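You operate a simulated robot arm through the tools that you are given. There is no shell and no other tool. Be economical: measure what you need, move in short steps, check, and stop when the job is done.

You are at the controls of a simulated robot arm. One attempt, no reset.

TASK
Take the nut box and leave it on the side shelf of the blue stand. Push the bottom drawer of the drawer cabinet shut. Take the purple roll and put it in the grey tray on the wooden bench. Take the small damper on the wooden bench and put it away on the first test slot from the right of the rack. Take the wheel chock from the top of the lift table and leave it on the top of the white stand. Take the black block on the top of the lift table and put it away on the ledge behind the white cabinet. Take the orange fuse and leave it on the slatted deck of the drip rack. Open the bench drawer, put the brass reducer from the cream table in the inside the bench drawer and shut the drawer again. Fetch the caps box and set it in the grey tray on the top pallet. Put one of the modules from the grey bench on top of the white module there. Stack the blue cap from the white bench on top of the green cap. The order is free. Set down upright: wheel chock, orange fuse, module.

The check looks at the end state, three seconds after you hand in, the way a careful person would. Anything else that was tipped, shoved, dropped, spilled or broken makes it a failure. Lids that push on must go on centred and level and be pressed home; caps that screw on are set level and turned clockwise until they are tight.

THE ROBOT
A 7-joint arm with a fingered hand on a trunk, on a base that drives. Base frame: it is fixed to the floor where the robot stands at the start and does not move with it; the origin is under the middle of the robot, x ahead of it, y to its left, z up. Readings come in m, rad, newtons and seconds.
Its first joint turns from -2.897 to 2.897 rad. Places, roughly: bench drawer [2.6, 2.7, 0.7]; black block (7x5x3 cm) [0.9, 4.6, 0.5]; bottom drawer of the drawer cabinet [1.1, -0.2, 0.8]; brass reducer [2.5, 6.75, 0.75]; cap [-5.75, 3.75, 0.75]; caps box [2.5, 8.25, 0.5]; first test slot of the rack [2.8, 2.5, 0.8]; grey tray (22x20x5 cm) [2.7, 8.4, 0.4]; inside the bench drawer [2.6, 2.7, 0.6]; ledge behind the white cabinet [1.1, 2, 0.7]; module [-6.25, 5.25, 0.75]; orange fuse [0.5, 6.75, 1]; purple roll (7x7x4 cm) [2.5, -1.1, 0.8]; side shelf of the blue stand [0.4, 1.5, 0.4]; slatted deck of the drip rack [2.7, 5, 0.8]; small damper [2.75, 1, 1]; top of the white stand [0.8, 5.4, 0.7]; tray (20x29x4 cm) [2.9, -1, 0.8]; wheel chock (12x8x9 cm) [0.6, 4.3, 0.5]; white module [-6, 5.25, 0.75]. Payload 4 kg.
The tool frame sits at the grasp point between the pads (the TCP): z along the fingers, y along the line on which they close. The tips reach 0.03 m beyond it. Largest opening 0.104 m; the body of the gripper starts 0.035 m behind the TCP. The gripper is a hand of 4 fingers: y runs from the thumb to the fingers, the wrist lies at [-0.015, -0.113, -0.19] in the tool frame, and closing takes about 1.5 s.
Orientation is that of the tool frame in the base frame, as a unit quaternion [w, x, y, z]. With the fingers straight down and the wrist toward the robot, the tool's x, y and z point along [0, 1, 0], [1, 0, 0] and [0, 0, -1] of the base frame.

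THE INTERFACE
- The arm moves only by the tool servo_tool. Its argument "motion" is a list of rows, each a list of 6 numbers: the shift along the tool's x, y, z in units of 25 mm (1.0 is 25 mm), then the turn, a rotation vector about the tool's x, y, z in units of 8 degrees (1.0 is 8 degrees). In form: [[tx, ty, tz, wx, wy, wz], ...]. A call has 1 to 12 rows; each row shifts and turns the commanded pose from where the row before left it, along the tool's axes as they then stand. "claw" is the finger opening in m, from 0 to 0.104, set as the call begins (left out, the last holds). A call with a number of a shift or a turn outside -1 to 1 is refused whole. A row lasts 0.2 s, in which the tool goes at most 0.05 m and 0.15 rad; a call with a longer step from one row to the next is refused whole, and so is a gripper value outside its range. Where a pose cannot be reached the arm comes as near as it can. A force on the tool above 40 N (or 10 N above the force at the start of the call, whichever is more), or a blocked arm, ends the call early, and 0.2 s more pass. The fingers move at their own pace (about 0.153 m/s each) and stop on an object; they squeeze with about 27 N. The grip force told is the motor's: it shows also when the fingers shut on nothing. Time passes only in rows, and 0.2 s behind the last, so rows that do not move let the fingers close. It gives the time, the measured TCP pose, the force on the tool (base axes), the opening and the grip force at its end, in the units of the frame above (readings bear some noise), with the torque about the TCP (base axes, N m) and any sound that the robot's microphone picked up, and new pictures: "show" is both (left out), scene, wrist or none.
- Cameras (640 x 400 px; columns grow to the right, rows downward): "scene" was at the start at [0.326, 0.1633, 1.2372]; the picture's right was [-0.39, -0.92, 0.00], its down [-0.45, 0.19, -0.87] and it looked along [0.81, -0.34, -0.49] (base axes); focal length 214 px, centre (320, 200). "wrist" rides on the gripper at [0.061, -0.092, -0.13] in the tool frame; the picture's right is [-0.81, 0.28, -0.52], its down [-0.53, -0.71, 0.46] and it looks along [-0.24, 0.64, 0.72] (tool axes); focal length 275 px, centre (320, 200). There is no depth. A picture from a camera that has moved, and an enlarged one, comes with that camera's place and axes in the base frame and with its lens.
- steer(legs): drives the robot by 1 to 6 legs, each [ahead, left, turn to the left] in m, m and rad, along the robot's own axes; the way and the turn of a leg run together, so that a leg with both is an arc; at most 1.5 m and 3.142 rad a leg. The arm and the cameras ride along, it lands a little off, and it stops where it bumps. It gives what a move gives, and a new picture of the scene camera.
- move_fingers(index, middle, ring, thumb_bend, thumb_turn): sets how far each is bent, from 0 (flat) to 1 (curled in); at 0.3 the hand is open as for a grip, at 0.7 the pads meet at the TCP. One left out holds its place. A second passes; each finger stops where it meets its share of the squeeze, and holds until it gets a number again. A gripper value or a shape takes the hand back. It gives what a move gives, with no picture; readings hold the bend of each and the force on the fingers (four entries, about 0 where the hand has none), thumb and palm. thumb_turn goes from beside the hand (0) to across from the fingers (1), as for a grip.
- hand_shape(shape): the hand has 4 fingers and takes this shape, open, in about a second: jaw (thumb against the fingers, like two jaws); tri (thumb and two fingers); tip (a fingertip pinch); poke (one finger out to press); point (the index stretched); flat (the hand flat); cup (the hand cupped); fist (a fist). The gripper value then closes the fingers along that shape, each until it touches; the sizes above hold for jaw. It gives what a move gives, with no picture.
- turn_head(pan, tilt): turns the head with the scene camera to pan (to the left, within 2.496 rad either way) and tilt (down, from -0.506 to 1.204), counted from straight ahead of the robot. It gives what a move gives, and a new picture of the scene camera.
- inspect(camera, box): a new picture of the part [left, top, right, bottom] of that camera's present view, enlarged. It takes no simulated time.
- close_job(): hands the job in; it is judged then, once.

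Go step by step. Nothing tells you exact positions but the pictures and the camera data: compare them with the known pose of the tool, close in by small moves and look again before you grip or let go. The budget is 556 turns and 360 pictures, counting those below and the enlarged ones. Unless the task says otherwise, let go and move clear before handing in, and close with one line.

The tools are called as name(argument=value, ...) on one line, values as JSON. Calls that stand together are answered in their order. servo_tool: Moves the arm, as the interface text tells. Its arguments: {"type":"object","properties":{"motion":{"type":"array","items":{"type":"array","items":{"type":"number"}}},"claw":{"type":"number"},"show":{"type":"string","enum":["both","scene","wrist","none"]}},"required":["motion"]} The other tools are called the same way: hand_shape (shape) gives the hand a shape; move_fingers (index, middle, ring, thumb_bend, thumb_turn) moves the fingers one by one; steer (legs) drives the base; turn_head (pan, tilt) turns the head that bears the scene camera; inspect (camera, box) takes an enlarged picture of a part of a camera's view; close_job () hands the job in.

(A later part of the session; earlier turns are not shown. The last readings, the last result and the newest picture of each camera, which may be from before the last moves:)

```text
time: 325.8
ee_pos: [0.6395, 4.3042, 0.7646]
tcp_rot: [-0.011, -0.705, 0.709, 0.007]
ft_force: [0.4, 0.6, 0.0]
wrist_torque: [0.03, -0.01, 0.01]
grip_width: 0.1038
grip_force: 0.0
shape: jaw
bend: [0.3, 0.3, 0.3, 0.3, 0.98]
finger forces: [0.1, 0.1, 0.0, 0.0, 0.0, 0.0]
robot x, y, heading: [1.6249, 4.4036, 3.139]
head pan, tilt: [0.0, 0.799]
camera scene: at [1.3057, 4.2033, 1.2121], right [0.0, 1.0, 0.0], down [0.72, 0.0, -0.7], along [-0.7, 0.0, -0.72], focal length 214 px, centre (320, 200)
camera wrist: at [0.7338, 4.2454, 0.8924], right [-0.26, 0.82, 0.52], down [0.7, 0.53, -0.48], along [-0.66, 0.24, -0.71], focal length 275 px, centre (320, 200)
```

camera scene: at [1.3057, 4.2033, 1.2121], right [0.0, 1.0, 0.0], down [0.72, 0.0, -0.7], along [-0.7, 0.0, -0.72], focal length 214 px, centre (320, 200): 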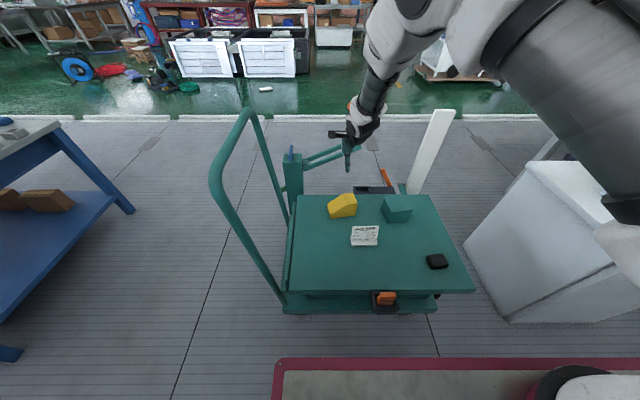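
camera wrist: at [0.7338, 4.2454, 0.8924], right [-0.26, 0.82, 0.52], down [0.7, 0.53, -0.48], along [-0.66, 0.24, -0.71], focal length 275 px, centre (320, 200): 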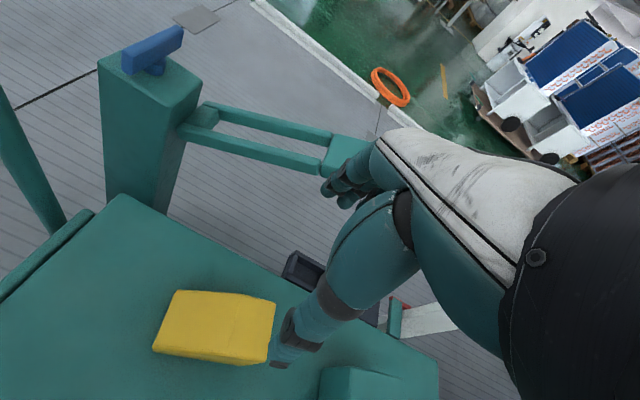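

The chock is at [0.658, 4.305], turned about 12°. I align and lower.

servo_tool(motion=[[0, -0.7, 0.8, 0, 0, -0.65], [0, 0, 1, 0, 0, -0.65], [0, 0, 1, 0, 0, 0], [0, 0, 1, 0, 0, 0], [0, 0, 1, 0, 0, 0], [0, 0, 1, 0, 0, 0], [0, 0, 0.6, 0, 0, 0]], show="wrist")

```text
time: 327.4
ee_pos: [0.6522, 4.302, 0.6052]
tcp_rot: [0.012, 0.767, -0.642, -0.007]
ft_force: [-0.2, -0.4, 0.2]
wrist_torque: [-0.01, 0.02, 0.01]
grip_width: 0.1039
grip_force: 0.0
shape: jaw
bend: [0.3, 0.3, 0.3, 0.3, 0.98]
finger forces: [0.1, 0.1, 0.0, 0.0, 0.1, 0.0]
robot x, y, heading: [1.6274, 4.4022, 3.136]
head pan, tilt: [0.0, 0.799]
camera wrist: at [0.7561, 4.2606, 0.7317], right [-0.4, 0.75, 0.52], down [0.6, 0.65, -0.48], along [-0.7, 0.12, -0.71], focal length 275 px, centre (320, 200)
```

wrist: 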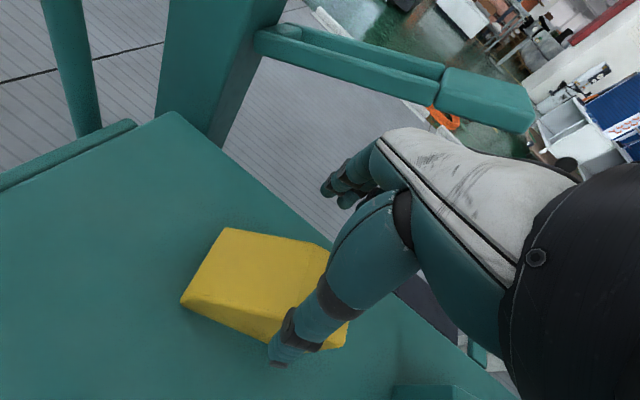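

Well aligned. I lower further in small steps.

servo_tool(motion=[[0, 0.2, 0.8, 0, 0, 0], [0, 0, 0.8, 0, 0, 0], [0, 0, 0.8, 0, 0, 0], [0, 0, 0.8, 0, 0, 0]], show="both")

```text
time: 328.4
ee_pos: [0.6463, 4.3028, 0.5248]
tcp_rot: [0.011, 0.766, -0.643, -0.008]
ft_force: [-0.5, 0.6, 0.4]
wrist_torque: [-0.02, 0.0, 0.0]
grip_width: 0.1038
grip_force: 0.0
shape: jaw
bend: [0.3, 0.3, 0.3, 0.3, 0.98]
finger forces: [0.1, 0.0, 0.0, 0.1, 0.0, 0.1]
robot x, y, heading: [1.6267, 4.4043, 3.139]
head pan, tilt: [0.0, 0.799]
camera scene: at [1.3056, 4.2033, 1.2121], right [0.0, 1.0, 0.0], down [0.72, 0.0, -0.7], along [-0.7, 0.0, -0.72], focal length 214 px, centre (320, 200)
camera wrist: at [0.7507, 4.2595, 0.6517], right [-0.4, 0.75, 0.52], down [0.6, 0.65, -0.48], along [-0.7, 0.12, -0.71], focal length 275 px, centre (320, 200)
```

scene: 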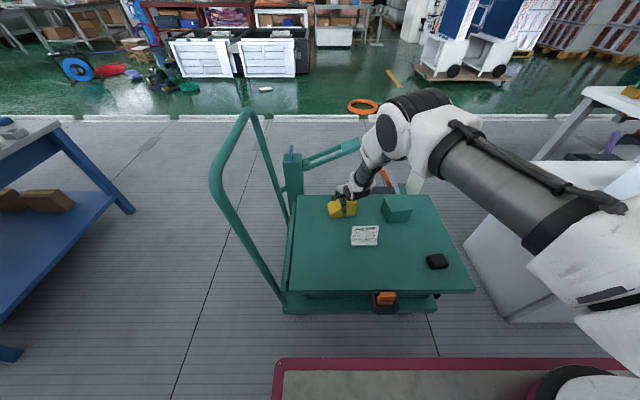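
wrist: 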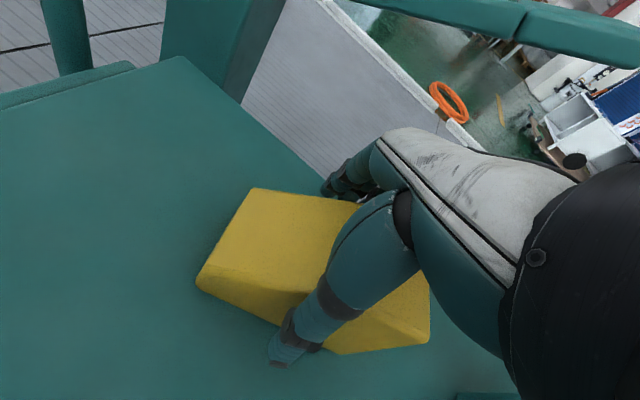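

The fingers straddle the chock. I close the grip and lift slightly.

servo_tool(motion=[[0, 0, 0.3, 0, 0, 0], [0, 0, 0, 0, 0, 0], [0, 0, 0, 0, 0, 0], [0, 0, 0, 0, 0, 0], [0, 0, 0, 0, 0, 0], [0, 0, 0, 0, 0, 0], [0, 0, 0, 0, 0, 0]], claw=0.03, show="none")

servo_tool(motion=[[0, 0, -0.6, 0, 0, 0], [0, 0, -0.6, 0, 0, 0], [0, 0, -0.6, 0, 0, 0], [0, 0, -0.6, 0, 0, 0]], show="both")

```text
time: 330.0
ee_pos: [0.6474, 4.3012, 0.517]
tcp_rot: [0.01, 0.767, -0.642, -0.007]
ft_force: [-1.6, 0.4, 10.0]
wrist_torque: [0.0, -0.03, 0.09]
grip_width: 0.0626
grip_force: 27.0
shape: jaw
bend: [0.74, 0.41, 0.38, 0.63, 1.0]
finger forces: [14.4, 8.3, 3.9, 0.1, 25.6, 0.0]
robot x, y, heading: [1.6257, 4.4055, 3.136]
head pan, tilt: [0.0, 0.799]
```

```text
time: 331.0
ee_pos: [0.6473, 4.3022, 0.5776]
tcp_rot: [0.01, 0.766, -0.643, -0.007]
ft_force: [0.0, -0.3, -3.3]
wrist_torque: [-0.05, -0.01, -0.03]
grip_width: 0.0627
grip_force: 27.0
shape: jaw
bend: [0.74, 0.41, 0.38, 0.63, 0.99]
finger forces: [15.0, 7.5, 3.5, 0.0, 26.0, 0.0]
robot x, y, heading: [1.6248, 4.402, 3.141]
head pan, tilt: [0.0, 0.799]
camera scene: at [1.3054, 4.2033, 1.212], right [0.0, 1.0, 0.0], down [0.72, 0.0, -0.7], along [-0.7, 0.0, -0.72], focal length 214 px, centre (320, 200)
camera wrist: at [0.7511, 4.2609, 0.7046], right [-0.4, 0.75, 0.52], down [0.6, 0.65, -0.47], along [-0.69, 0.12, -0.71], focal length 275 px, centre (320, 200)
```

scene: 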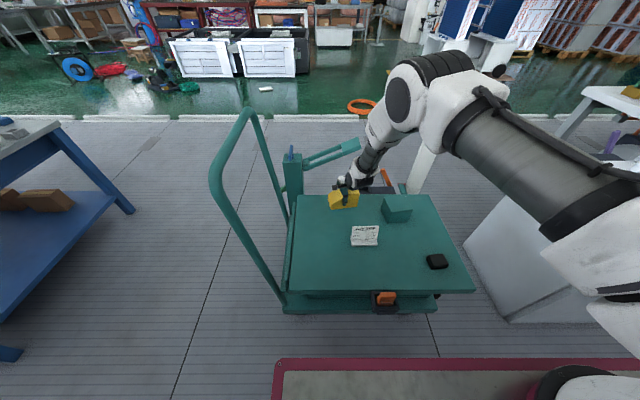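
wrist: 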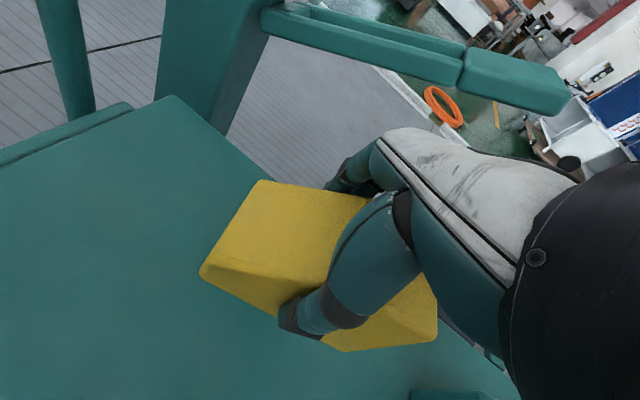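

The chock is held. I raise and retract it, then strafe north to the white stand.

servo_tool(motion=[[0, 0, -1, 0, 0, 0], [0, 0, -1, 0, 0, 0], [0, 0, -1, 0, 0, 0], [0, 0, -1, 0, 0, 0], [0, 0, -1, 0, 0, 0], [0, -0.5, -1, 0, 0, 0], [0, -0.8, -1, 0, 0, 0], [0, -0.8, -1, 0, 0, 0], [0, -0.8, -1, 0, 0, 0], [0, -0.8, -1, 0, 0, 0], [0, -0.8, -1, 0, 0, 0], [0, -0.8, -1, 0, 0, 0]], show="none")

servo_tool(motion=[[0, -0.8, -1, 0, 0, 0], [0, -0.8, -1, 0, 0, 0], [0, -0.8, -1, 0, 0, 0], [0, -0.8, -1, 0, 0, 0], [0, -0.8, -1, 0, 0, 0], [0, -0.8, -0.5, 0, 0, 0]], show="none")

steer(legs=[[0, -0.7, 0]])

turn_head(pan=-0.2, tilt=0.7)

```text
time: 333.6
ee_pos: [0.7877, 4.3263, 0.8746]
tcp_rot: [0.009, 0.767, -0.642, -0.007]
ft_force: [0.1, 1.1, -2.6]
wrist_torque: [-0.04, 0.02, 0.01]
grip_width: 0.0628
grip_force: 26.6
shape: jaw
bend: [0.74, 0.41, 0.38, 0.63, 0.99]
finger forces: [15.1, 7.5, 3.4, 0.0, 26.1, 0.0]
robot x, y, heading: [1.6263, 4.4041, 3.14]
head pan, tilt: [0.0, 0.799]
```

```text
time: 335.0
ee_pos: [0.9064, 4.3491, 1.0079]
tcp_rot: [0.011, 0.766, -0.643, -0.007]
ft_force: [-0.6, 0.8, -3.4]
wrist_torque: [-0.02, -0.01, 0.05]
grip_width: 0.0628
grip_force: 26.8
shape: jaw
bend: [0.74, 0.41, 0.38, 0.63, 0.99]
finger forces: [15.1, 7.4, 3.4, 0.0, 25.9, 0.0]
robot x, y, heading: [1.6235, 4.4014, 3.141]
head pan, tilt: [0.0, 0.799]
```

```text
time: 338.8
ee_pos: [0.9128, 5.0452, 1.0084]
tcp_rot: [0.011, 0.761, -0.648, -0.007]
ft_force: [-1.1, 0.2, -3.1]
wrist_torque: [-0.02, -0.02, -0.01]
grip_width: 0.0627
grip_force: 27.1
shape: jaw
bend: [0.74, 0.41, 0.38, 0.63, 0.99]
finger forces: [15.0, 7.3, 3.4, 0.0, 26.1, 0.0]
robot x, y, heading: [1.6335, 5.0898, 3.124]
head pan, tilt: [0.0, 0.799]
camera scene: at [1.3102, 4.8934, 1.2121], right [0.02, 1.0, 0.0], down [0.72, -0.01, -0.7], along [-0.7, 0.01, -0.72], focal length 214 px, centre (320, 200)
```

scene: 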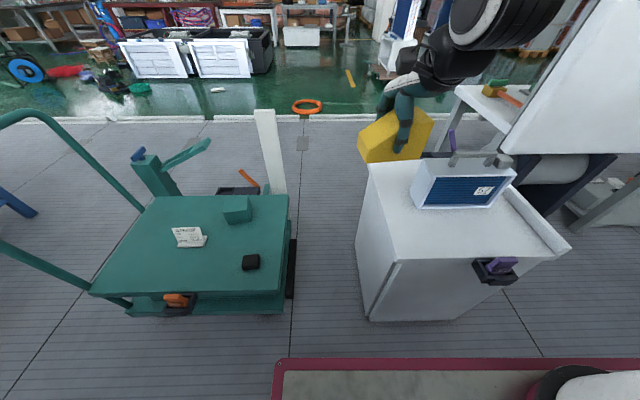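

```text
time: 339.5
ee_pos: [0.9144, 5.0453, 1.0077]
tcp_rot: [0.011, 0.761, -0.649, -0.007]
ft_force: [-0.5, -1.2, -3.3]
wrist_torque: [-0.04, -0.01, 0.01]
grip_width: 0.0626
grip_force: 26.4
shape: jaw
bend: [0.74, 0.41, 0.38, 0.63, 0.99]
finger forces: [15.0, 7.4, 3.5, 0.0, 26.0, 0.0]
robot x, y, heading: [1.6345, 5.0895, 3.124]
head pan, tilt: [-0.201, 0.7]
camera scene: at [1.3079, 4.9103, 1.2203], right [0.22, 0.98, 0.0], down [0.63, -0.14, -0.76], along [-0.75, 0.17, -0.64], focal length 214 px, centre (320, 200)
```

scene: 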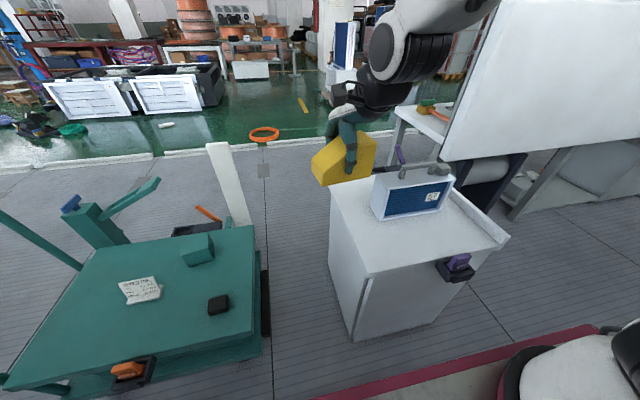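

The stand top spans x 0.62–1.04, y 5.10–5.49 with the blue device in the middle; the free front strip fits the chock at about [0.955, 5.25]. I move there.

servo_tool(motion=[[-0.98, -0.36, 0, 0, 0, 0], [-0.98, -0.36, 0, 0, 0, 0], [-0.98, -0.36, 0, 0, 0, 0], [-0.98, -0.36, 0, 0, 0, 0], [-0.98, -0.36, 0, 0, 0, 0.6], [-0.98, -0.36, 0, 0, 0, 0.6], [-0.98, -0.36, 0, 0, 0, 0], [-0.98, -0.36, 0, 0, 0, 0], [0, 0, 1, 0, 0, 0], [0, 0, 1, 0, 0, 0], [0, 0, 1, 0, 0, 0], [0, 0, 1, 0, 0, 0]], show="both")

```text
time: 342.1
ee_pos: [0.9511, 5.2498, 0.9082]
tcp_rot: [-0.011, -0.704, 0.71, 0.005]
ft_force: [-0.2, -0.1, -2.7]
wrist_torque: [-0.03, 0.02, -0.02]
grip_width: 0.0625
grip_force: 26.9
shape: jaw
bend: [0.74, 0.41, 0.39, 0.63, 0.99]
finger forces: [14.6, 7.1, 3.4, 0.1, 25.0, 0.0]
out of reach, approached as far as the arm can: row 11, 12
robot x, y, heading: [1.6302, 5.0881, 3.126]
head pan, tilt: [-0.201, 0.7]
camera scene: at [1.3082, 4.9104, 1.2204], right [0.22, 0.98, 0.0], down [0.63, -0.14, -0.76], along [-0.75, 0.17, -0.64], focal length 214 px, centre (320, 200)
camera wrist: at [1.0449, 5.1903, 1.0357], right [-0.26, 0.82, 0.52], down [0.71, 0.52, -0.47], along [-0.66, 0.24, -0.71], focal length 275 px, centre (320, 200)
```

scene: 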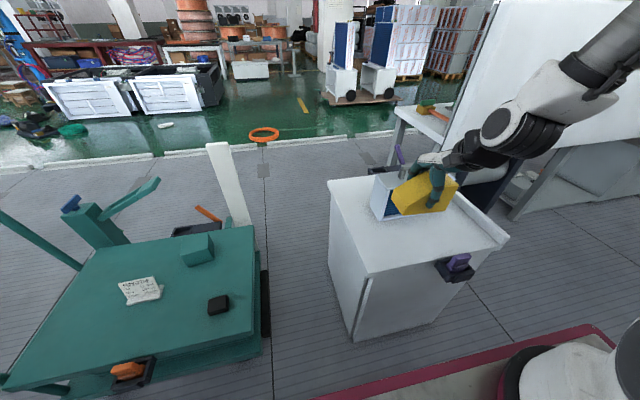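
wrist: 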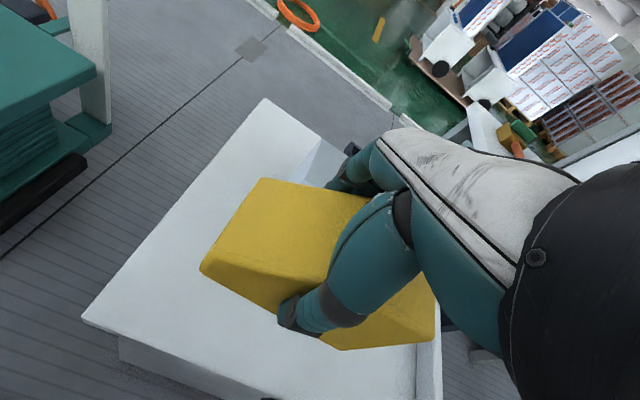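

The arm is too folded here. I shift the base south 0.3 m and bring the hand back.

steer(legs=[[-0.05, 0.3, 0]])

servo_tool(motion=[[-1, 0.15, 0, 0, 0, 0], [-1, 0.15, 0, 0, 0, 0], [-1, 0.15, 0, 0, 0, 0], [-1, 0.15, 0, 0, 0, 0], [-1, 0.15, 0, 0, 0, 0], [-1, 0.15, 0, 0, 0, 0], [-1, 0.15, 0, 0, 0, 0], [-1, 0.15, 0, 0, 0, 0], [-1, 0.15, 0, 0, 0, 0], [-1, 0.15, 0, 0, 0, 0], [-1, 0.15, 0, 0, 0, 0], [-0.8, 0.15, 0, 0, 0, 0]], show="none")

servo_tool(motion=[[0, 0, 1, 0, 0, 0], [0, 0, 1, 0, 0, 0], [0, 0, 1, 0, 0, 0], [0, 0, 1, 0, 0, 0]], show="both")

```text
time: 344.2
ee_pos: [0.9948, 4.9454, 0.907]
tcp_rot: [-0.011, -0.705, 0.71, 0.005]
ft_force: [-1.3, 0.3, -2.6]
wrist_torque: [-0.01, -0.01, 0.01]
grip_width: 0.0627
grip_force: 26.8
shape: jaw
bend: [0.74, 0.41, 0.39, 0.63, 0.99]
finger forces: [14.5, 7.1, 3.4, 0.0, 25.1, 0.0]
robot x, y, heading: [1.677, 4.7855, 3.124]
head pan, tilt: [-0.201, 0.7]
camera scene: at [1.3523, 4.6073, 1.2203], right [0.22, 0.98, 0.0], down [0.63, -0.14, -0.76], along [-0.75, 0.17, -0.64], focal length 214 px, centre (320, 200)
```

scene: 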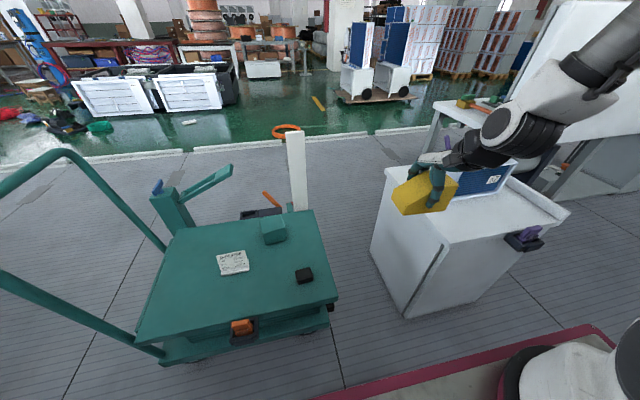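

```text
time: 346.8
ee_pos: [0.9525, 5.2422, 0.9064]
tcp_rot: [-0.01, -0.705, 0.709, 0.007]
ft_force: [-0.2, 0.4, -3.0]
wrist_torque: [-0.01, 0.0, -0.01]
grip_width: 0.0625
grip_force: 26.5
shape: jaw
bend: [0.74, 0.41, 0.39, 0.63, 0.99]
finger forces: [14.4, 7.2, 3.2, 0.0, 24.8, 0.0]
robot x, y, heading: [1.6752, 4.7873, 3.122]
head pan, tilt: [-0.201, 0.7]
```

```text
time: 347.8
ee_pos: [0.9511, 5.24, 0.8069]
tcp_rot: [-0.01, -0.705, 0.709, 0.006]
ft_force: [-0.2, 0.2, -3.0]
wrist_torque: [-0.01, -0.02, 0.01]
grip_width: 0.0622
grip_force: 26.9
shape: jaw
bend: [0.74, 0.41, 0.39, 0.63, 0.99]
finger forces: [14.4, 7.1, 3.3, 0.1, 24.8, 0.0]
robot x, y, heading: [1.6769, 4.7899, 3.121]
head pan, tilt: [-0.201, 0.7]
camera scene: at [1.3523, 4.6074, 1.2203], right [0.22, 0.98, 0.0], down [0.63, -0.14, -0.76], along [-0.75, 0.17, -0.64], focal length 214 px, centre (320, 200)
camera wrist: at [1.0445, 5.1809, 0.9347], right [-0.26, 0.82, 0.52], down [0.71, 0.52, -0.48], along [-0.66, 0.24, -0.71], focal length 275 px, centre (320, 200)
```

scene: 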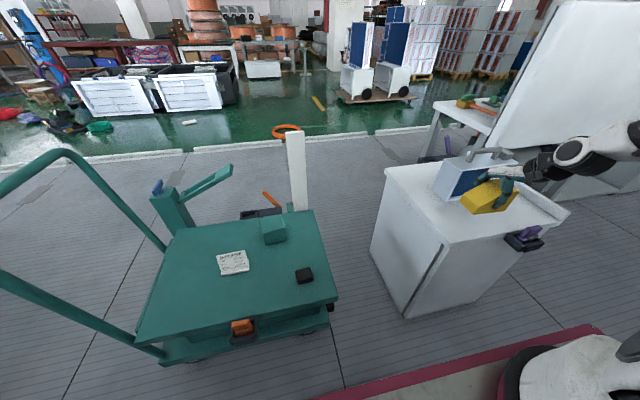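
wrist: 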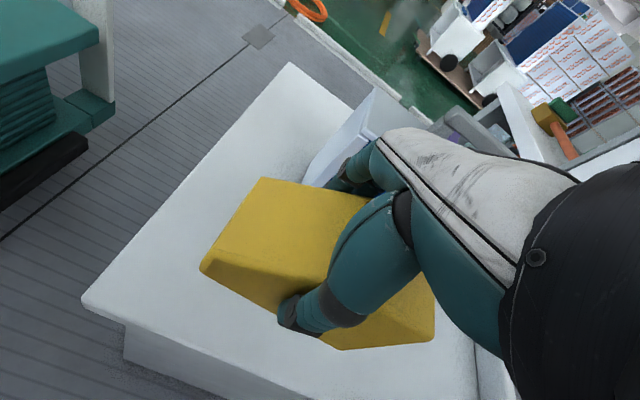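

I shift 2 cm away from the device and lower to contact.

servo_tool(motion=[[0, -0.8, 0.3, 0, 0, 0], [0, 0, 0.5, 0, 0, 0], [0, 0, 0.4, 0, 0, 0], [0, 0, 0.3, 0, 0, 0]], show="none")

```text
time: 348.8
ee_pos: [0.9687, 5.241, 0.7689]
tcp_rot: [-0.011, -0.705, 0.709, 0.005]
ft_force: [-1.2, -0.2, -2.9]
wrist_torque: [-0.05, 0.0, 0.02]
grip_width: 0.0624
grip_force: 27.0
shape: jaw
bend: [0.74, 0.41, 0.39, 0.63, 0.99]
finger forces: [14.5, 7.2, 3.4, 0.1, 25.0, 0.0]
robot x, y, heading: [1.6801, 4.7827, 3.117]
head pan, tilt: [-0.201, 0.7]
```

servo_tool(motion=[[0, 0, 0.2, 0, 0, 0], [0, 0, 0.2, 0, 0, 0], [0, 0, 0.2, 0, 0, 0]], show="wrist")

```text
time: 349.6
ee_pos: [0.9685, 5.2395, 0.7527]
tcp_rot: [-0.01, -0.704, 0.71, 0.006]
ft_force: [0.2, -0.1, -3.4]
wrist_torque: [-0.01, -0.03, -0.01]
grip_width: 0.0624
grip_force: 27.1
shape: jaw
bend: [0.74, 0.41, 0.39, 0.63, 0.99]
finger forces: [14.4, 7.2, 3.5, 0.0, 24.9, 0.0]
robot x, y, heading: [1.6785, 4.7851, 3.122]
head pan, tilt: [-0.201, 0.7]
camera wrist: at [1.0616, 5.1809, 0.8813], right [-0.26, 0.82, 0.52], down [0.71, 0.52, -0.48], along [-0.66, 0.24, -0.71], focal length 275 px, centre (320, 200)
```

wrist: 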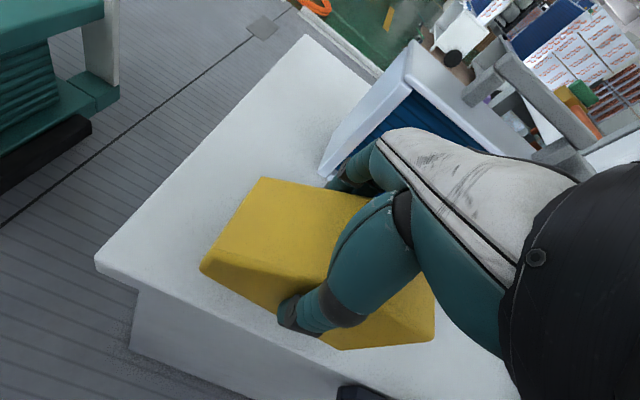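

servo_tool(motion=[[0, 0, 0.3, 0, 0, 0], [0, 0, 0.3, 0, 0, 0], [0, 0, 0.2, 0, 0, 0], [0, 0, 0.2, 0, 0, 0]], show="both")

```text
time: 350.6
ee_pos: [0.967, 5.2417, 0.7286]
tcp_rot: [-0.011, -0.705, 0.709, 0.006]
ft_force: [0.3, -0.4, -2.5]
wrist_torque: [-0.04, 0.0, 0.01]
grip_width: 0.0626
grip_force: 26.8
shape: jaw
bend: [0.74, 0.41, 0.39, 0.63, 0.99]
finger forces: [14.4, 7.2, 3.4, 0.0, 25.0, 0.1]
robot x, y, heading: [1.6779, 4.7839, 3.122]
head pan, tilt: [-0.201, 0.7]
camera scene: at [1.3523, 4.6074, 1.2203], right [0.22, 0.98, 0.0], down [0.63, -0.14, -0.76], along [-0.75, 0.17, -0.64], focal length 214 px, centre (320, 200)
camera wrist: at [1.0605, 5.1802, 0.8567], right [-0.26, 0.82, 0.52], down [0.71, 0.52, -0.47], along [-0.66, 0.24, -0.71], focal length 275 px, centre (320, 200)
```

scene: 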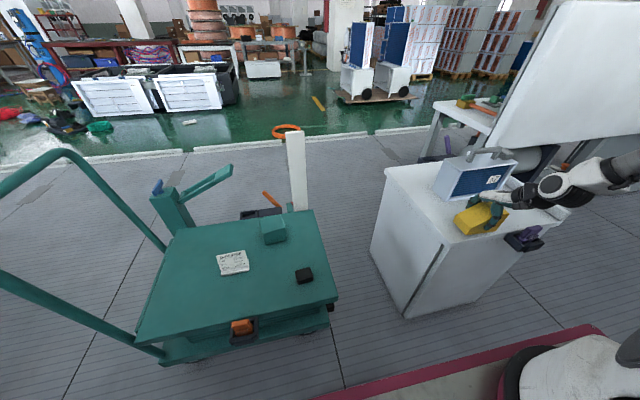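
wrist: 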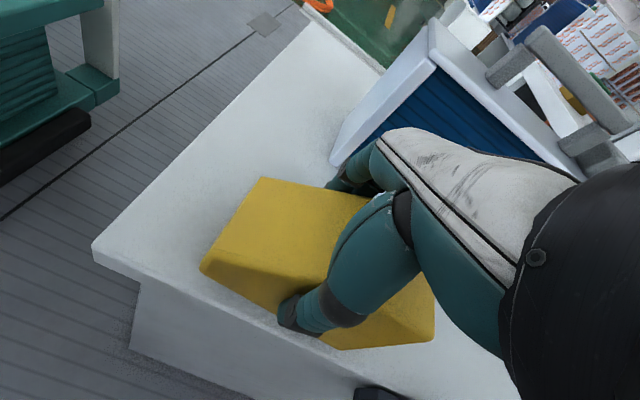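

The top is lower than thought (≈0.66), so the chock is near the front edge. I move it 3.5 cm inwards and continue down.

servo_tool(motion=[[0, 0.7, 0, 0, 0, 0], [0, 0.7, 0, 0, 0, 0], [0, 0, 0.3, 0, 0, 0], [0, 0, 0.2, 0, 0, 0], [0, 0, 0.2, 0, 0, 0]], show="wrist")

```text
time: 351.8
ee_pos: [0.9304, 5.2395, 0.7152]
tcp_rot: [-0.012, -0.704, 0.71, 0.008]
ft_force: [3.9, -3.1, 39.5]
wrist_torque: [-0.02, -0.27, 0.06]
grip_width: 0.0615
grip_force: 27.4
shape: jaw
bend: [0.74, 0.41, 0.39, 0.63, 0.99]
finger forces: [13.9, 7.8, 3.8, 0.0, 29.3, 0.0]
robot x, y, heading: [1.6768, 4.7825, 3.119]
head pan, tilt: [-0.201, 0.7]
camera wrist: at [1.0251, 5.1798, 0.8427], right [-0.25, 0.81, 0.52], down [0.7, 0.53, -0.48], along [-0.66, 0.25, -0.71], focal length 275 px, centre (320, 200)
```

wrist: 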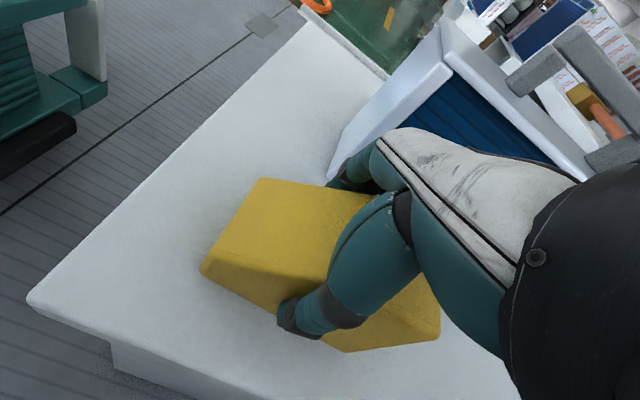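

It's on the top. I ease off and release.

servo_tool(motion=[[0, 0, -0.1, 0, 0, 0], [0, 0, 0, 0, 0, 0], [0, 0, 0, 0, 0, 0], [0, 0, 0, 0, 0, 0], [0, 0, 0, 0, 0, 0], [0, 0, -0.6, 0, 0, 0], [0, 0, -1, 0, 0, 0], [0, 0, -1, 0, 0, 0], [0, 0, -1, 0, 0, 0], [0, 0, -1, 0, 0, 0]], claw=0.092, show="both")

```text
time: 354.0
ee_pos: [0.9358, 5.241, 0.8313]
tcp_rot: [-0.01, -0.705, 0.709, 0.005]
ft_force: [-0.5, -0.9, 0.0]
wrist_torque: [0.0, -0.05, -0.01]
grip_width: 0.092
grip_force: 0.1
shape: jaw
bend: [0.28, 0.32, 0.3, 0.39, 0.98]
finger forces: [0.0, 0.0, 0.0, 0.1, 0.1, 0.1]
robot x, y, heading: [1.6783, 4.7843, 3.12]
head pan, tilt: [-0.201, 0.7]
camera scene: at [1.3523, 4.6074, 1.2203], right [0.22, 0.98, 0.0], down [0.63, -0.14, -0.76], along [-0.75, 0.17, -0.64], focal length 214 px, centre (320, 200)
camera wrist: at [1.0287, 5.1816, 0.9582], right [-0.26, 0.82, 0.52], down [0.71, 0.53, -0.48], along [-0.66, 0.24, -0.71], focal length 275 px, centre (320, 200)
```

scene: 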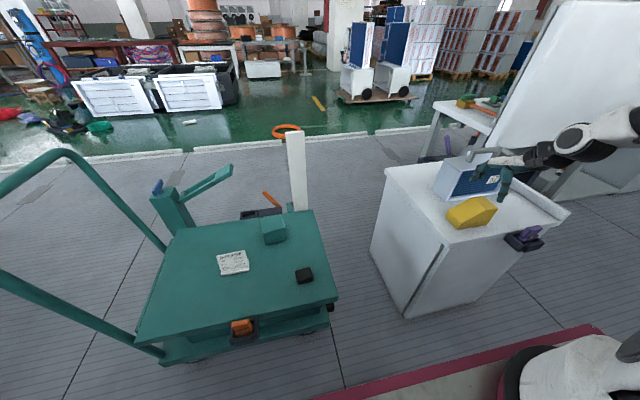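
wrist: 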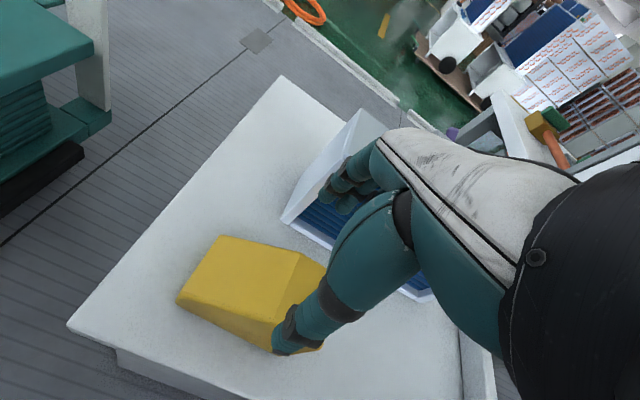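

The chock stands upright on the white stand. Next the black block: I raise, shift the base south and move over it.

servo_tool(motion=[[0, 0, -1, 0, 0, 0], [0, 0, -1, 0, 0, 0], [0, 0, -1, 0, 0, 0], [0, 0, -1, 0, 0, 0], [0, 0, -1, 0, 0, 0], [0, 0, -1, 0, 0, 0]], claw=0.104, show="none")

steer(legs=[[0, 0.4, 0.02]])

servo_tool(motion=[[1, 0.1, 0.5, 0, 0, 0], [1, 0.1, 0.5, 0, 0, 0], [1, 0.1, 0.5, 0, 0, 0], [1, 0.1, 0.5, 0, 0, 0], [1, 0.1, 0.5, 0, 0, 0], [1, 0.1, 0.5, 0, 0, 0], [1, 0.1, 0.5, 0, 0, 0], [1, 0.1, 0.5, 0, 0, 0]], show="both")

```text
time: 355.4
ee_pos: [0.9382, 5.241, 0.9806]
tcp_rot: [-0.01, -0.705, 0.709, 0.005]
ft_force: [-0.4, -0.1, -1.1]
wrist_torque: [0.02, 0.02, -0.01]
grip_width: 0.1037
grip_force: 0.1
shape: jaw
bend: [0.3, 0.3, 0.3, 0.3, 0.98]
finger forces: [0.0, 0.0, 0.1, 0.1, 0.1, 0.1]
robot x, y, heading: [1.6773, 4.7839, 3.122]
head pan, tilt: [-0.201, 0.7]
```

```text
time: 357.8
ee_pos: [0.9253, 4.8371, 0.9787]
tcp_rot: [0.01, 0.712, -0.702, -0.005]
ft_force: [-0.2, -0.5, -0.3]
wrist_torque: [0.0, 0.0, -0.02]
grip_width: 0.1036
grip_force: 0.0
shape: jaw
bend: [0.3, 0.3, 0.3, 0.3, 0.98]
finger forces: [0.1, 0.0, 0.0, 0.1, 0.0, 0.1]
robot x, y, heading: [1.6717, 4.3962, -3.137]
head pan, tilt: [-0.201, 0.7]
camera scene: at [1.3526, 4.212, 1.2204], right [0.2, 0.98, 0.0], down [0.63, -0.13, -0.76], along [-0.75, 0.15, -0.64], focal length 214 px, centre (320, 200)
```

scene: 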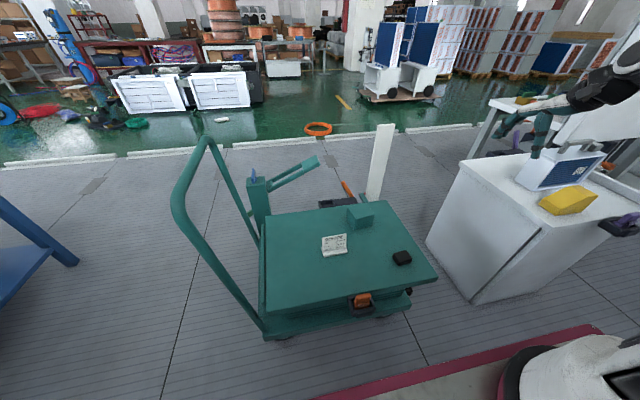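

```text
time: 359.6
ee_pos: [0.9065, 4.6357, 0.883]
tcp_rot: [0.011, 0.711, -0.703, -0.006]
ft_force: [-0.4, 0.6, -1.2]
wrist_torque: [0.0, 0.02, 0.0]
grip_width: 0.1036
grip_force: 0.0
shape: jaw
bend: [0.3, 0.3, 0.3, 0.3, 0.98]
finger forces: [0.0, 0.1, 0.1, 0.0, 0.0, 0.0]
robot x, y, heading: [1.6726, 4.3983, -3.14]
head pan, tilt: [-0.201, 0.7]
camera scene: at [1.3526, 4.2123, 1.2204], right [0.2, 0.98, 0.0], down [0.63, -0.13, -0.76], along [-0.75, 0.15, -0.64], focal length 214 px, centre (320, 200)
camera wrist: at [1.0007, 4.5781, 1.0107], right [-0.27, 0.81, 0.52], down [0.7, 0.54, -0.48], along [-0.66, 0.23, -0.71], focal length 275 px, centre (320, 200)
```

scene: 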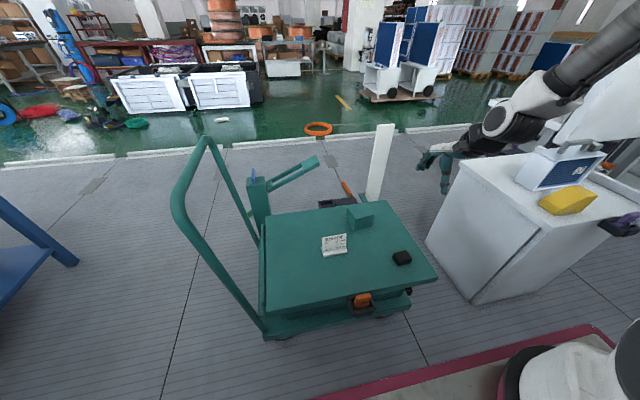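
wrist: 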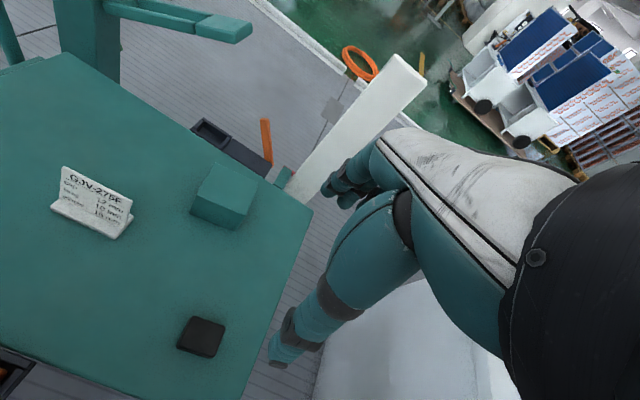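

The block is at [0.912, 4.643]. I descend over it.

servo_tool(motion=[[-0.3, -0.2, 1, 0, 0, 0], [0, 0, 1, 0, 0, 0], [0, 0, 1, 0, 0, 0], [0, 0, 1, 0, 0, 0], [0, 0, 1, 0, 0, 0], [0, 0, 1, 0, 0, 0], [0, 0, 1, 0, 0, 0], [0, 0, 1, 0, 0, 0], [0, 0, 1, 0, 0, 0], [0, 0, 1, 0, 0, 0], [0, 0, 1, 0, 0, 0], [0, 0, 1, 0, 0, 0]], show="both")

```text
time: 362.2
ee_pos: [0.9039, 4.6428, 0.5817]
tcp_rot: [0.011, 0.712, -0.702, -0.006]
ft_force: [-0.1, 0.4, -0.6]
wrist_torque: [0.01, 0.0, -0.01]
grip_width: 0.1037
grip_force: 0.1
shape: jaw
bend: [0.3, 0.3, 0.3, 0.3, 0.98]
finger forces: [0.1, 0.1, 0.1, 0.0, 0.0, 0.0]
robot x, y, heading: [1.6749, 4.3968, -3.141]
head pan, tilt: [-0.201, 0.7]
camera scene: at [1.3526, 4.2119, 1.2204], right [0.2, 0.98, 0.0], down [0.63, -0.13, -0.76], along [-0.75, 0.15, -0.64], focal length 214 px, centre (320, 200)
camera wrist: at [0.9977, 4.5841, 0.7091], right [-0.27, 0.81, 0.52], down [0.7, 0.54, -0.48], along [-0.66, 0.23, -0.71], focal length 275 px, centre (320, 200)
```

scene: 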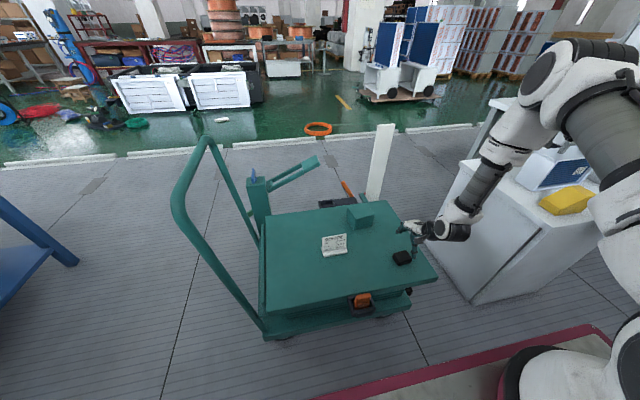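
wrist: 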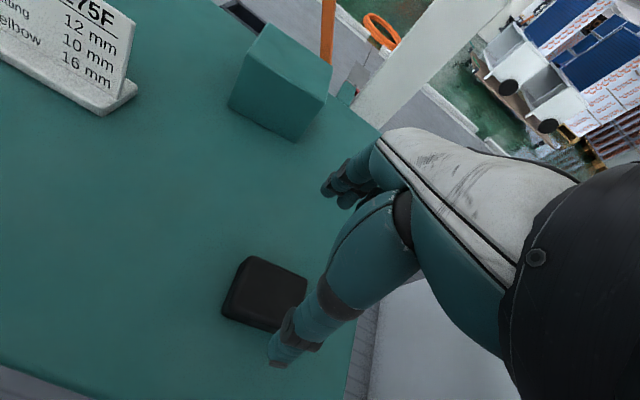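

servo_tool(motion=[[0, -0.25, 0.8, 0, 0, 0], [0, 0, 0.8, 0, 0, 0], [0, 0, 0.8, 0, 0, 0], [0, 0, 0.6, 0, 0, 0], [0, 0, 0.3, 0, 0, 0]], show="wrist")

```text
time: 363.4
ee_pos: [0.9074, 4.64, 0.4994]
tcp_rot: [0.01, 0.712, -0.702, -0.006]
ft_force: [-0.9, 0.6, -0.3]
wrist_torque: [0.02, -0.02, 0.01]
grip_width: 0.1037
grip_force: 0.0
shape: jaw
bend: [0.3, 0.3, 0.3, 0.3, 0.98]
finger forces: [0.1, 0.1, 0.0, 0.0, 0.1, 0.0]
robot x, y, heading: [1.6738, 4.399, -3.142]
head pan, tilt: [-0.201, 0.7]
camera wrist: at [1.0033, 4.5825, 0.6273], right [-0.27, 0.81, 0.52], down [0.7, 0.54, -0.48], along [-0.66, 0.23, -0.71], focal length 275 px, centre (320, 200)
```

wrist: 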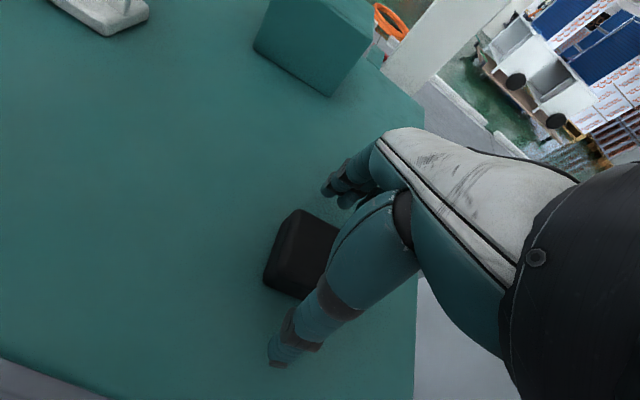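

servo_tool(motion=[[0, 0, 0.2, 0, 0, 0], [0, 0, 0, 0, 0, 0], [0, 0, 0, 0, 0, 0], [0, 0, 0, 0, 0, 0], [0, 0, 0, 0, 0, 0], [0, 0, 0, 0, 0, 0], [0, 0, 0, 0, 0, 0], [0, 0, 0, 0, 0, 0], [0, 0, 0, 0, 0, 0]], claw=0.02, show="wrist")

```text
time: 365.4
ee_pos: [0.9098, 4.6399, 0.4946]
tcp_rot: [0.01, 0.712, -0.702, -0.005]
ft_force: [-1.0, 1.1, 2.9]
wrist_torque: [0.04, 0.01, 0.09]
grip_width: 0.0449
grip_force: 27.2
shape: jaw
bend: [0.74, 0.48, 0.44, 0.72, 1.0]
finger forces: [13.8, 7.4, 3.5, 0.0, 24.4, 0.1]
robot x, y, heading: [1.6739, 4.3959, -3.141]
head pan, tilt: [-0.201, 0.7]
camera wrist: at [1.0032, 4.5823, 0.6226], right [-0.27, 0.81, 0.52], down [0.7, 0.54, -0.48], along [-0.66, 0.23, -0.71], focal length 275 px, centre (320, 200)
```

wrist: 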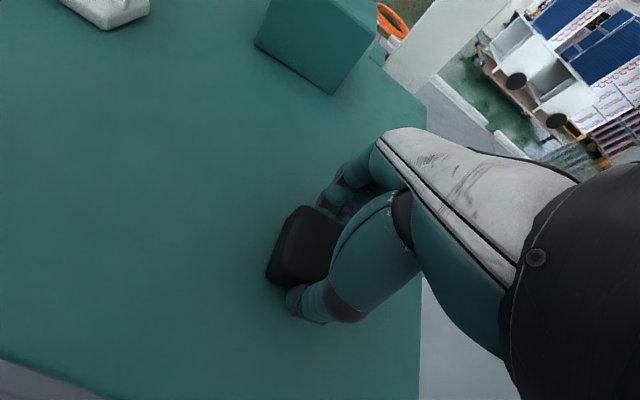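

Gripped. I lift the block up and check it comes along.

servo_tool(motion=[[0, 0, -0.8, 0, 0, 0], [0, 0, -1, 0, 0, 0], [0, 0, -1, 0, 0, 0], [0, 0, -1, 0, 0, 0], [0, 0, -1, 0, 0, 0], [0, 0, -1, 0, 0, 0], [0, 0, -1, 0, 0, 0], [0, 0, -1, 0, 0, 0], [0, 0, -1, 0, 0, 0], [0, 0, -1, 0, 0, 0], [0, 0, -1, 0, 0, 0], [0, 0, -1, 0, 0, 0]], show="wrist")

servo_tool(motion=[[0, 0, -1, 0, 0, 0], [0, 0, -1, 0, 0, 0], [0, 0, -1, 0, 0, 0], [0, 0, -1, 0, 0, 0], [0, 0, -1, 0, 0, 0], [0, 0, -1, 0, 0, 0], [0, 0, -1, 0, 0, 0], [0, 0, -1, 0, 0, 0], [0, 0, -1, 0, 0, 0], [0, 0, -1, 0, 0, 0]], show="none")

```text
time: 368.0
ee_pos: [0.9126, 4.6422, 0.788]
tcp_rot: [0.011, 0.712, -0.702, -0.006]
ft_force: [-0.1, 0.9, -1.8]
wrist_torque: [-0.02, 0.01, -0.01]
grip_width: 0.0447
grip_force: 26.9
shape: jaw
bend: [0.74, 0.48, 0.45, 0.72, 1.0]
finger forces: [14.3, 6.9, 3.3, 0.0, 24.5, 0.0]
robot x, y, heading: [1.6733, 4.3963, -3.139]
head pan, tilt: [-0.201, 0.7]
camera wrist: at [1.0079, 4.5841, 0.9169], right [-0.28, 0.81, 0.52], down [0.7, 0.54, -0.47], along [-0.66, 0.23, -0.71], focal length 275 px, centre (320, 200)
```

wrist: 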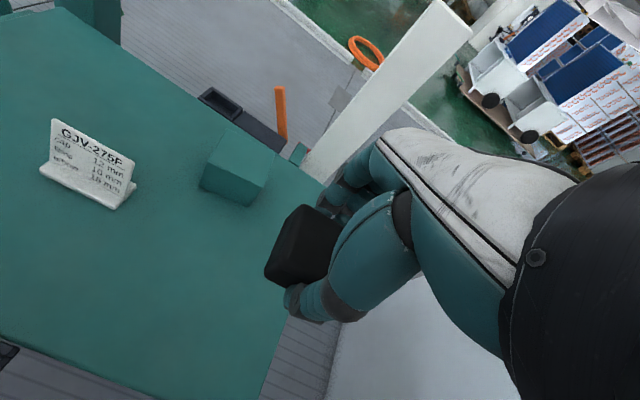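

```text
time: 370.2
ee_pos: [0.9203, 4.6465, 1.04]
tcp_rot: [0.01, 0.713, -0.702, -0.006]
ft_force: [-0.2, 1.5, -1.2]
wrist_torque: [-0.01, 0.02, 0.01]
grip_width: 0.0447
grip_force: 27.2
shape: jaw
bend: [0.74, 0.48, 0.45, 0.72, 1.0]
finger forces: [14.3, 6.8, 3.3, 0.0, 24.6, 0.0]
robot x, y, heading: [1.6747, 4.3964, -3.141]
head pan, tilt: [-0.201, 0.7]
```

The block is held. I drive south and stop short of the blue stand to see the ledge.

steer(legs=[[-0.08, 1.1, 0]])

turn_head(pan=0.6, tilt=0.5)

inspect(camera="scene", box=[200, 120, 600, 400])

```text
time: 375.8
ee_pos: [0.9979, 3.5585, 1.038]
tcp_rot: [0.009, 0.71, -0.704, -0.006]
ft_force: [0.4, 0.2, -0.9]
wrist_torque: [0.02, 0.0, 0.01]
grip_width: 0.0444
grip_force: 27.5
shape: jaw
bend: [0.74, 0.48, 0.45, 0.72, 1.0]
finger forces: [14.3, 6.8, 3.3, 0.0, 24.5, 0.0]
robot x, y, heading: [1.7523, 3.3031, 3.136]
head pan, tilt: [-0.201, 0.7]
camera scene: at [1.428, 3.1213, 1.2203], right [0.2, 0.98, 0.0], down [0.63, -0.13, -0.76], along [-0.75, 0.16, -0.64], focal length 214 px, centre (320, 200)
```

scene: 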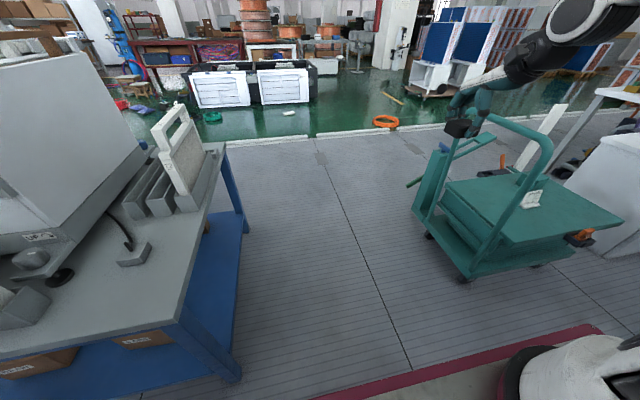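

```text
time: 377.0
ee_pos: [0.9971, 3.5581, 1.0399]
tcp_rot: [0.01, 0.709, -0.705, -0.005]
ft_force: [-0.6, 0.7, -1.6]
wrist_torque: [0.0, 0.0, -0.03]
grip_width: 0.0446
grip_force: 27.1
shape: jaw
bend: [0.74, 0.48, 0.45, 0.72, 1.0]
finger forces: [14.3, 6.7, 3.4, 0.0, 24.5, 0.1]
robot x, y, heading: [1.7494, 3.3016, 3.138]
head pan, tilt: [0.6, 0.499]
camera scene: at [1.4357, 3.053, 1.238], right [-0.56, 0.83, 0.0], down [0.4, 0.27, -0.88], along [-0.73, -0.49, -0.48], focal length 214 px, centre (320, 200)
```

scene: 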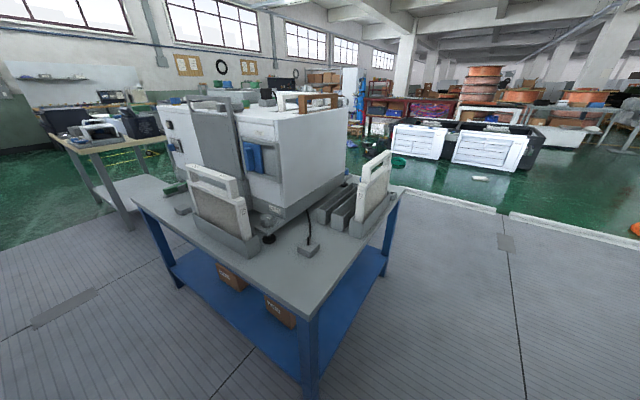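

```text
1.43 times, centred on (400, 260) of scene
camera zoom: at [1.4357, 3.053, 1.238], right [-0.56, 0.83, 0.0], down [0.4, 0.27, -0.88], along [-0.73, -0.49, -0.48], focal length 306 px, centre (206, 114)
```

zoom: 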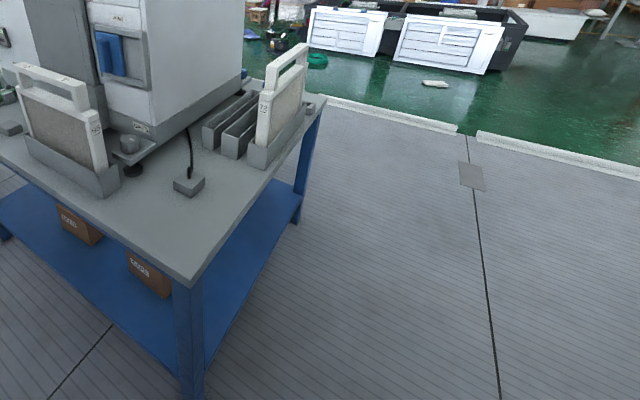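

The stand's rear strip is along its east side. It's best to face north alongside it, with the elbow away from the cabinet. I turn and back up there.

steer(legs=[[0.13, 0, 0], [0, 0, -1.57], [-1.0, 0, 0]])

turn_head(pan=1.5, tilt=0.7)

```text
time: 386.8
ee_pos: [1.8718, 3.0644, 1.0389]
tcp_rot: [-0.005, -0.022, 1.0, 0.012]
ft_force: [-0.9, 0.0, -0.8]
wrist_torque: [-0.03, 0.02, 0.0]
grip_width: 0.0442
grip_force: 26.9
shape: jaw
bend: [0.74, 0.48, 0.45, 0.72, 1.0]
finger forces: [14.1, 6.7, 3.3, 0.0, 24.1, 0.0]
robot x, y, heading: [1.6486, 2.3019, 1.601]
head pan, tilt: [0.6, 0.499]
camera scene: at [1.3875, 2.6097, 1.2381], right [0.81, 0.59, 0.0], down [0.28, -0.39, -0.88], along [-0.52, 0.71, -0.48], focal length 214 px, centre (320, 200)
```

scene: 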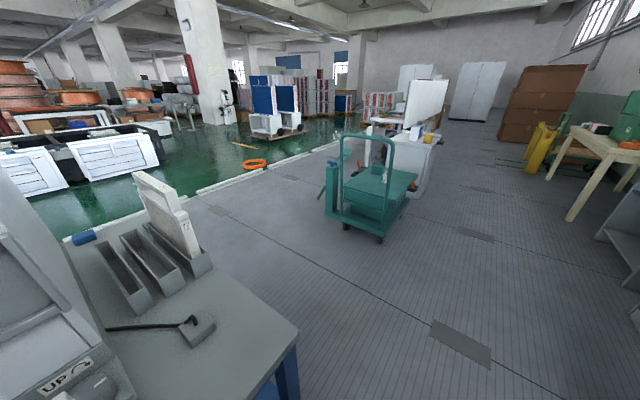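

```text
time: 388.0
ee_pos: [1.8728, 3.0648, 1.0395]
tcp_rot: [-0.003, -0.022, 1.0, 0.011]
ft_force: [0.0, -1.4, -0.9]
wrist_torque: [-0.01, -0.01, 0.0]
grip_width: 0.0443
grip_force: 26.5
shape: jaw
bend: [0.74, 0.48, 0.45, 0.72, 1.0]
finger forces: [14.1, 6.7, 3.3, 0.0, 24.1, 0.0]
robot x, y, heading: [1.6475, 2.3081, 1.603]
head pan, tilt: [1.499, 0.7]
camera scene: at [1.3563, 2.5398, 1.2204], right [0.04, 1.0, 0.0], down [0.64, -0.03, -0.77], along [-0.76, 0.03, -0.64], focal length 214 px, centre (320, 200)
```

scene: 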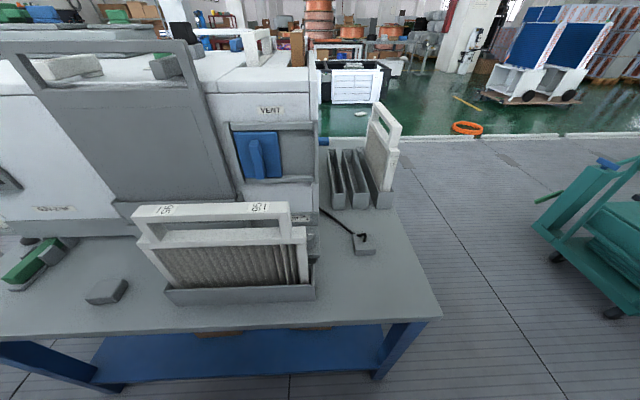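

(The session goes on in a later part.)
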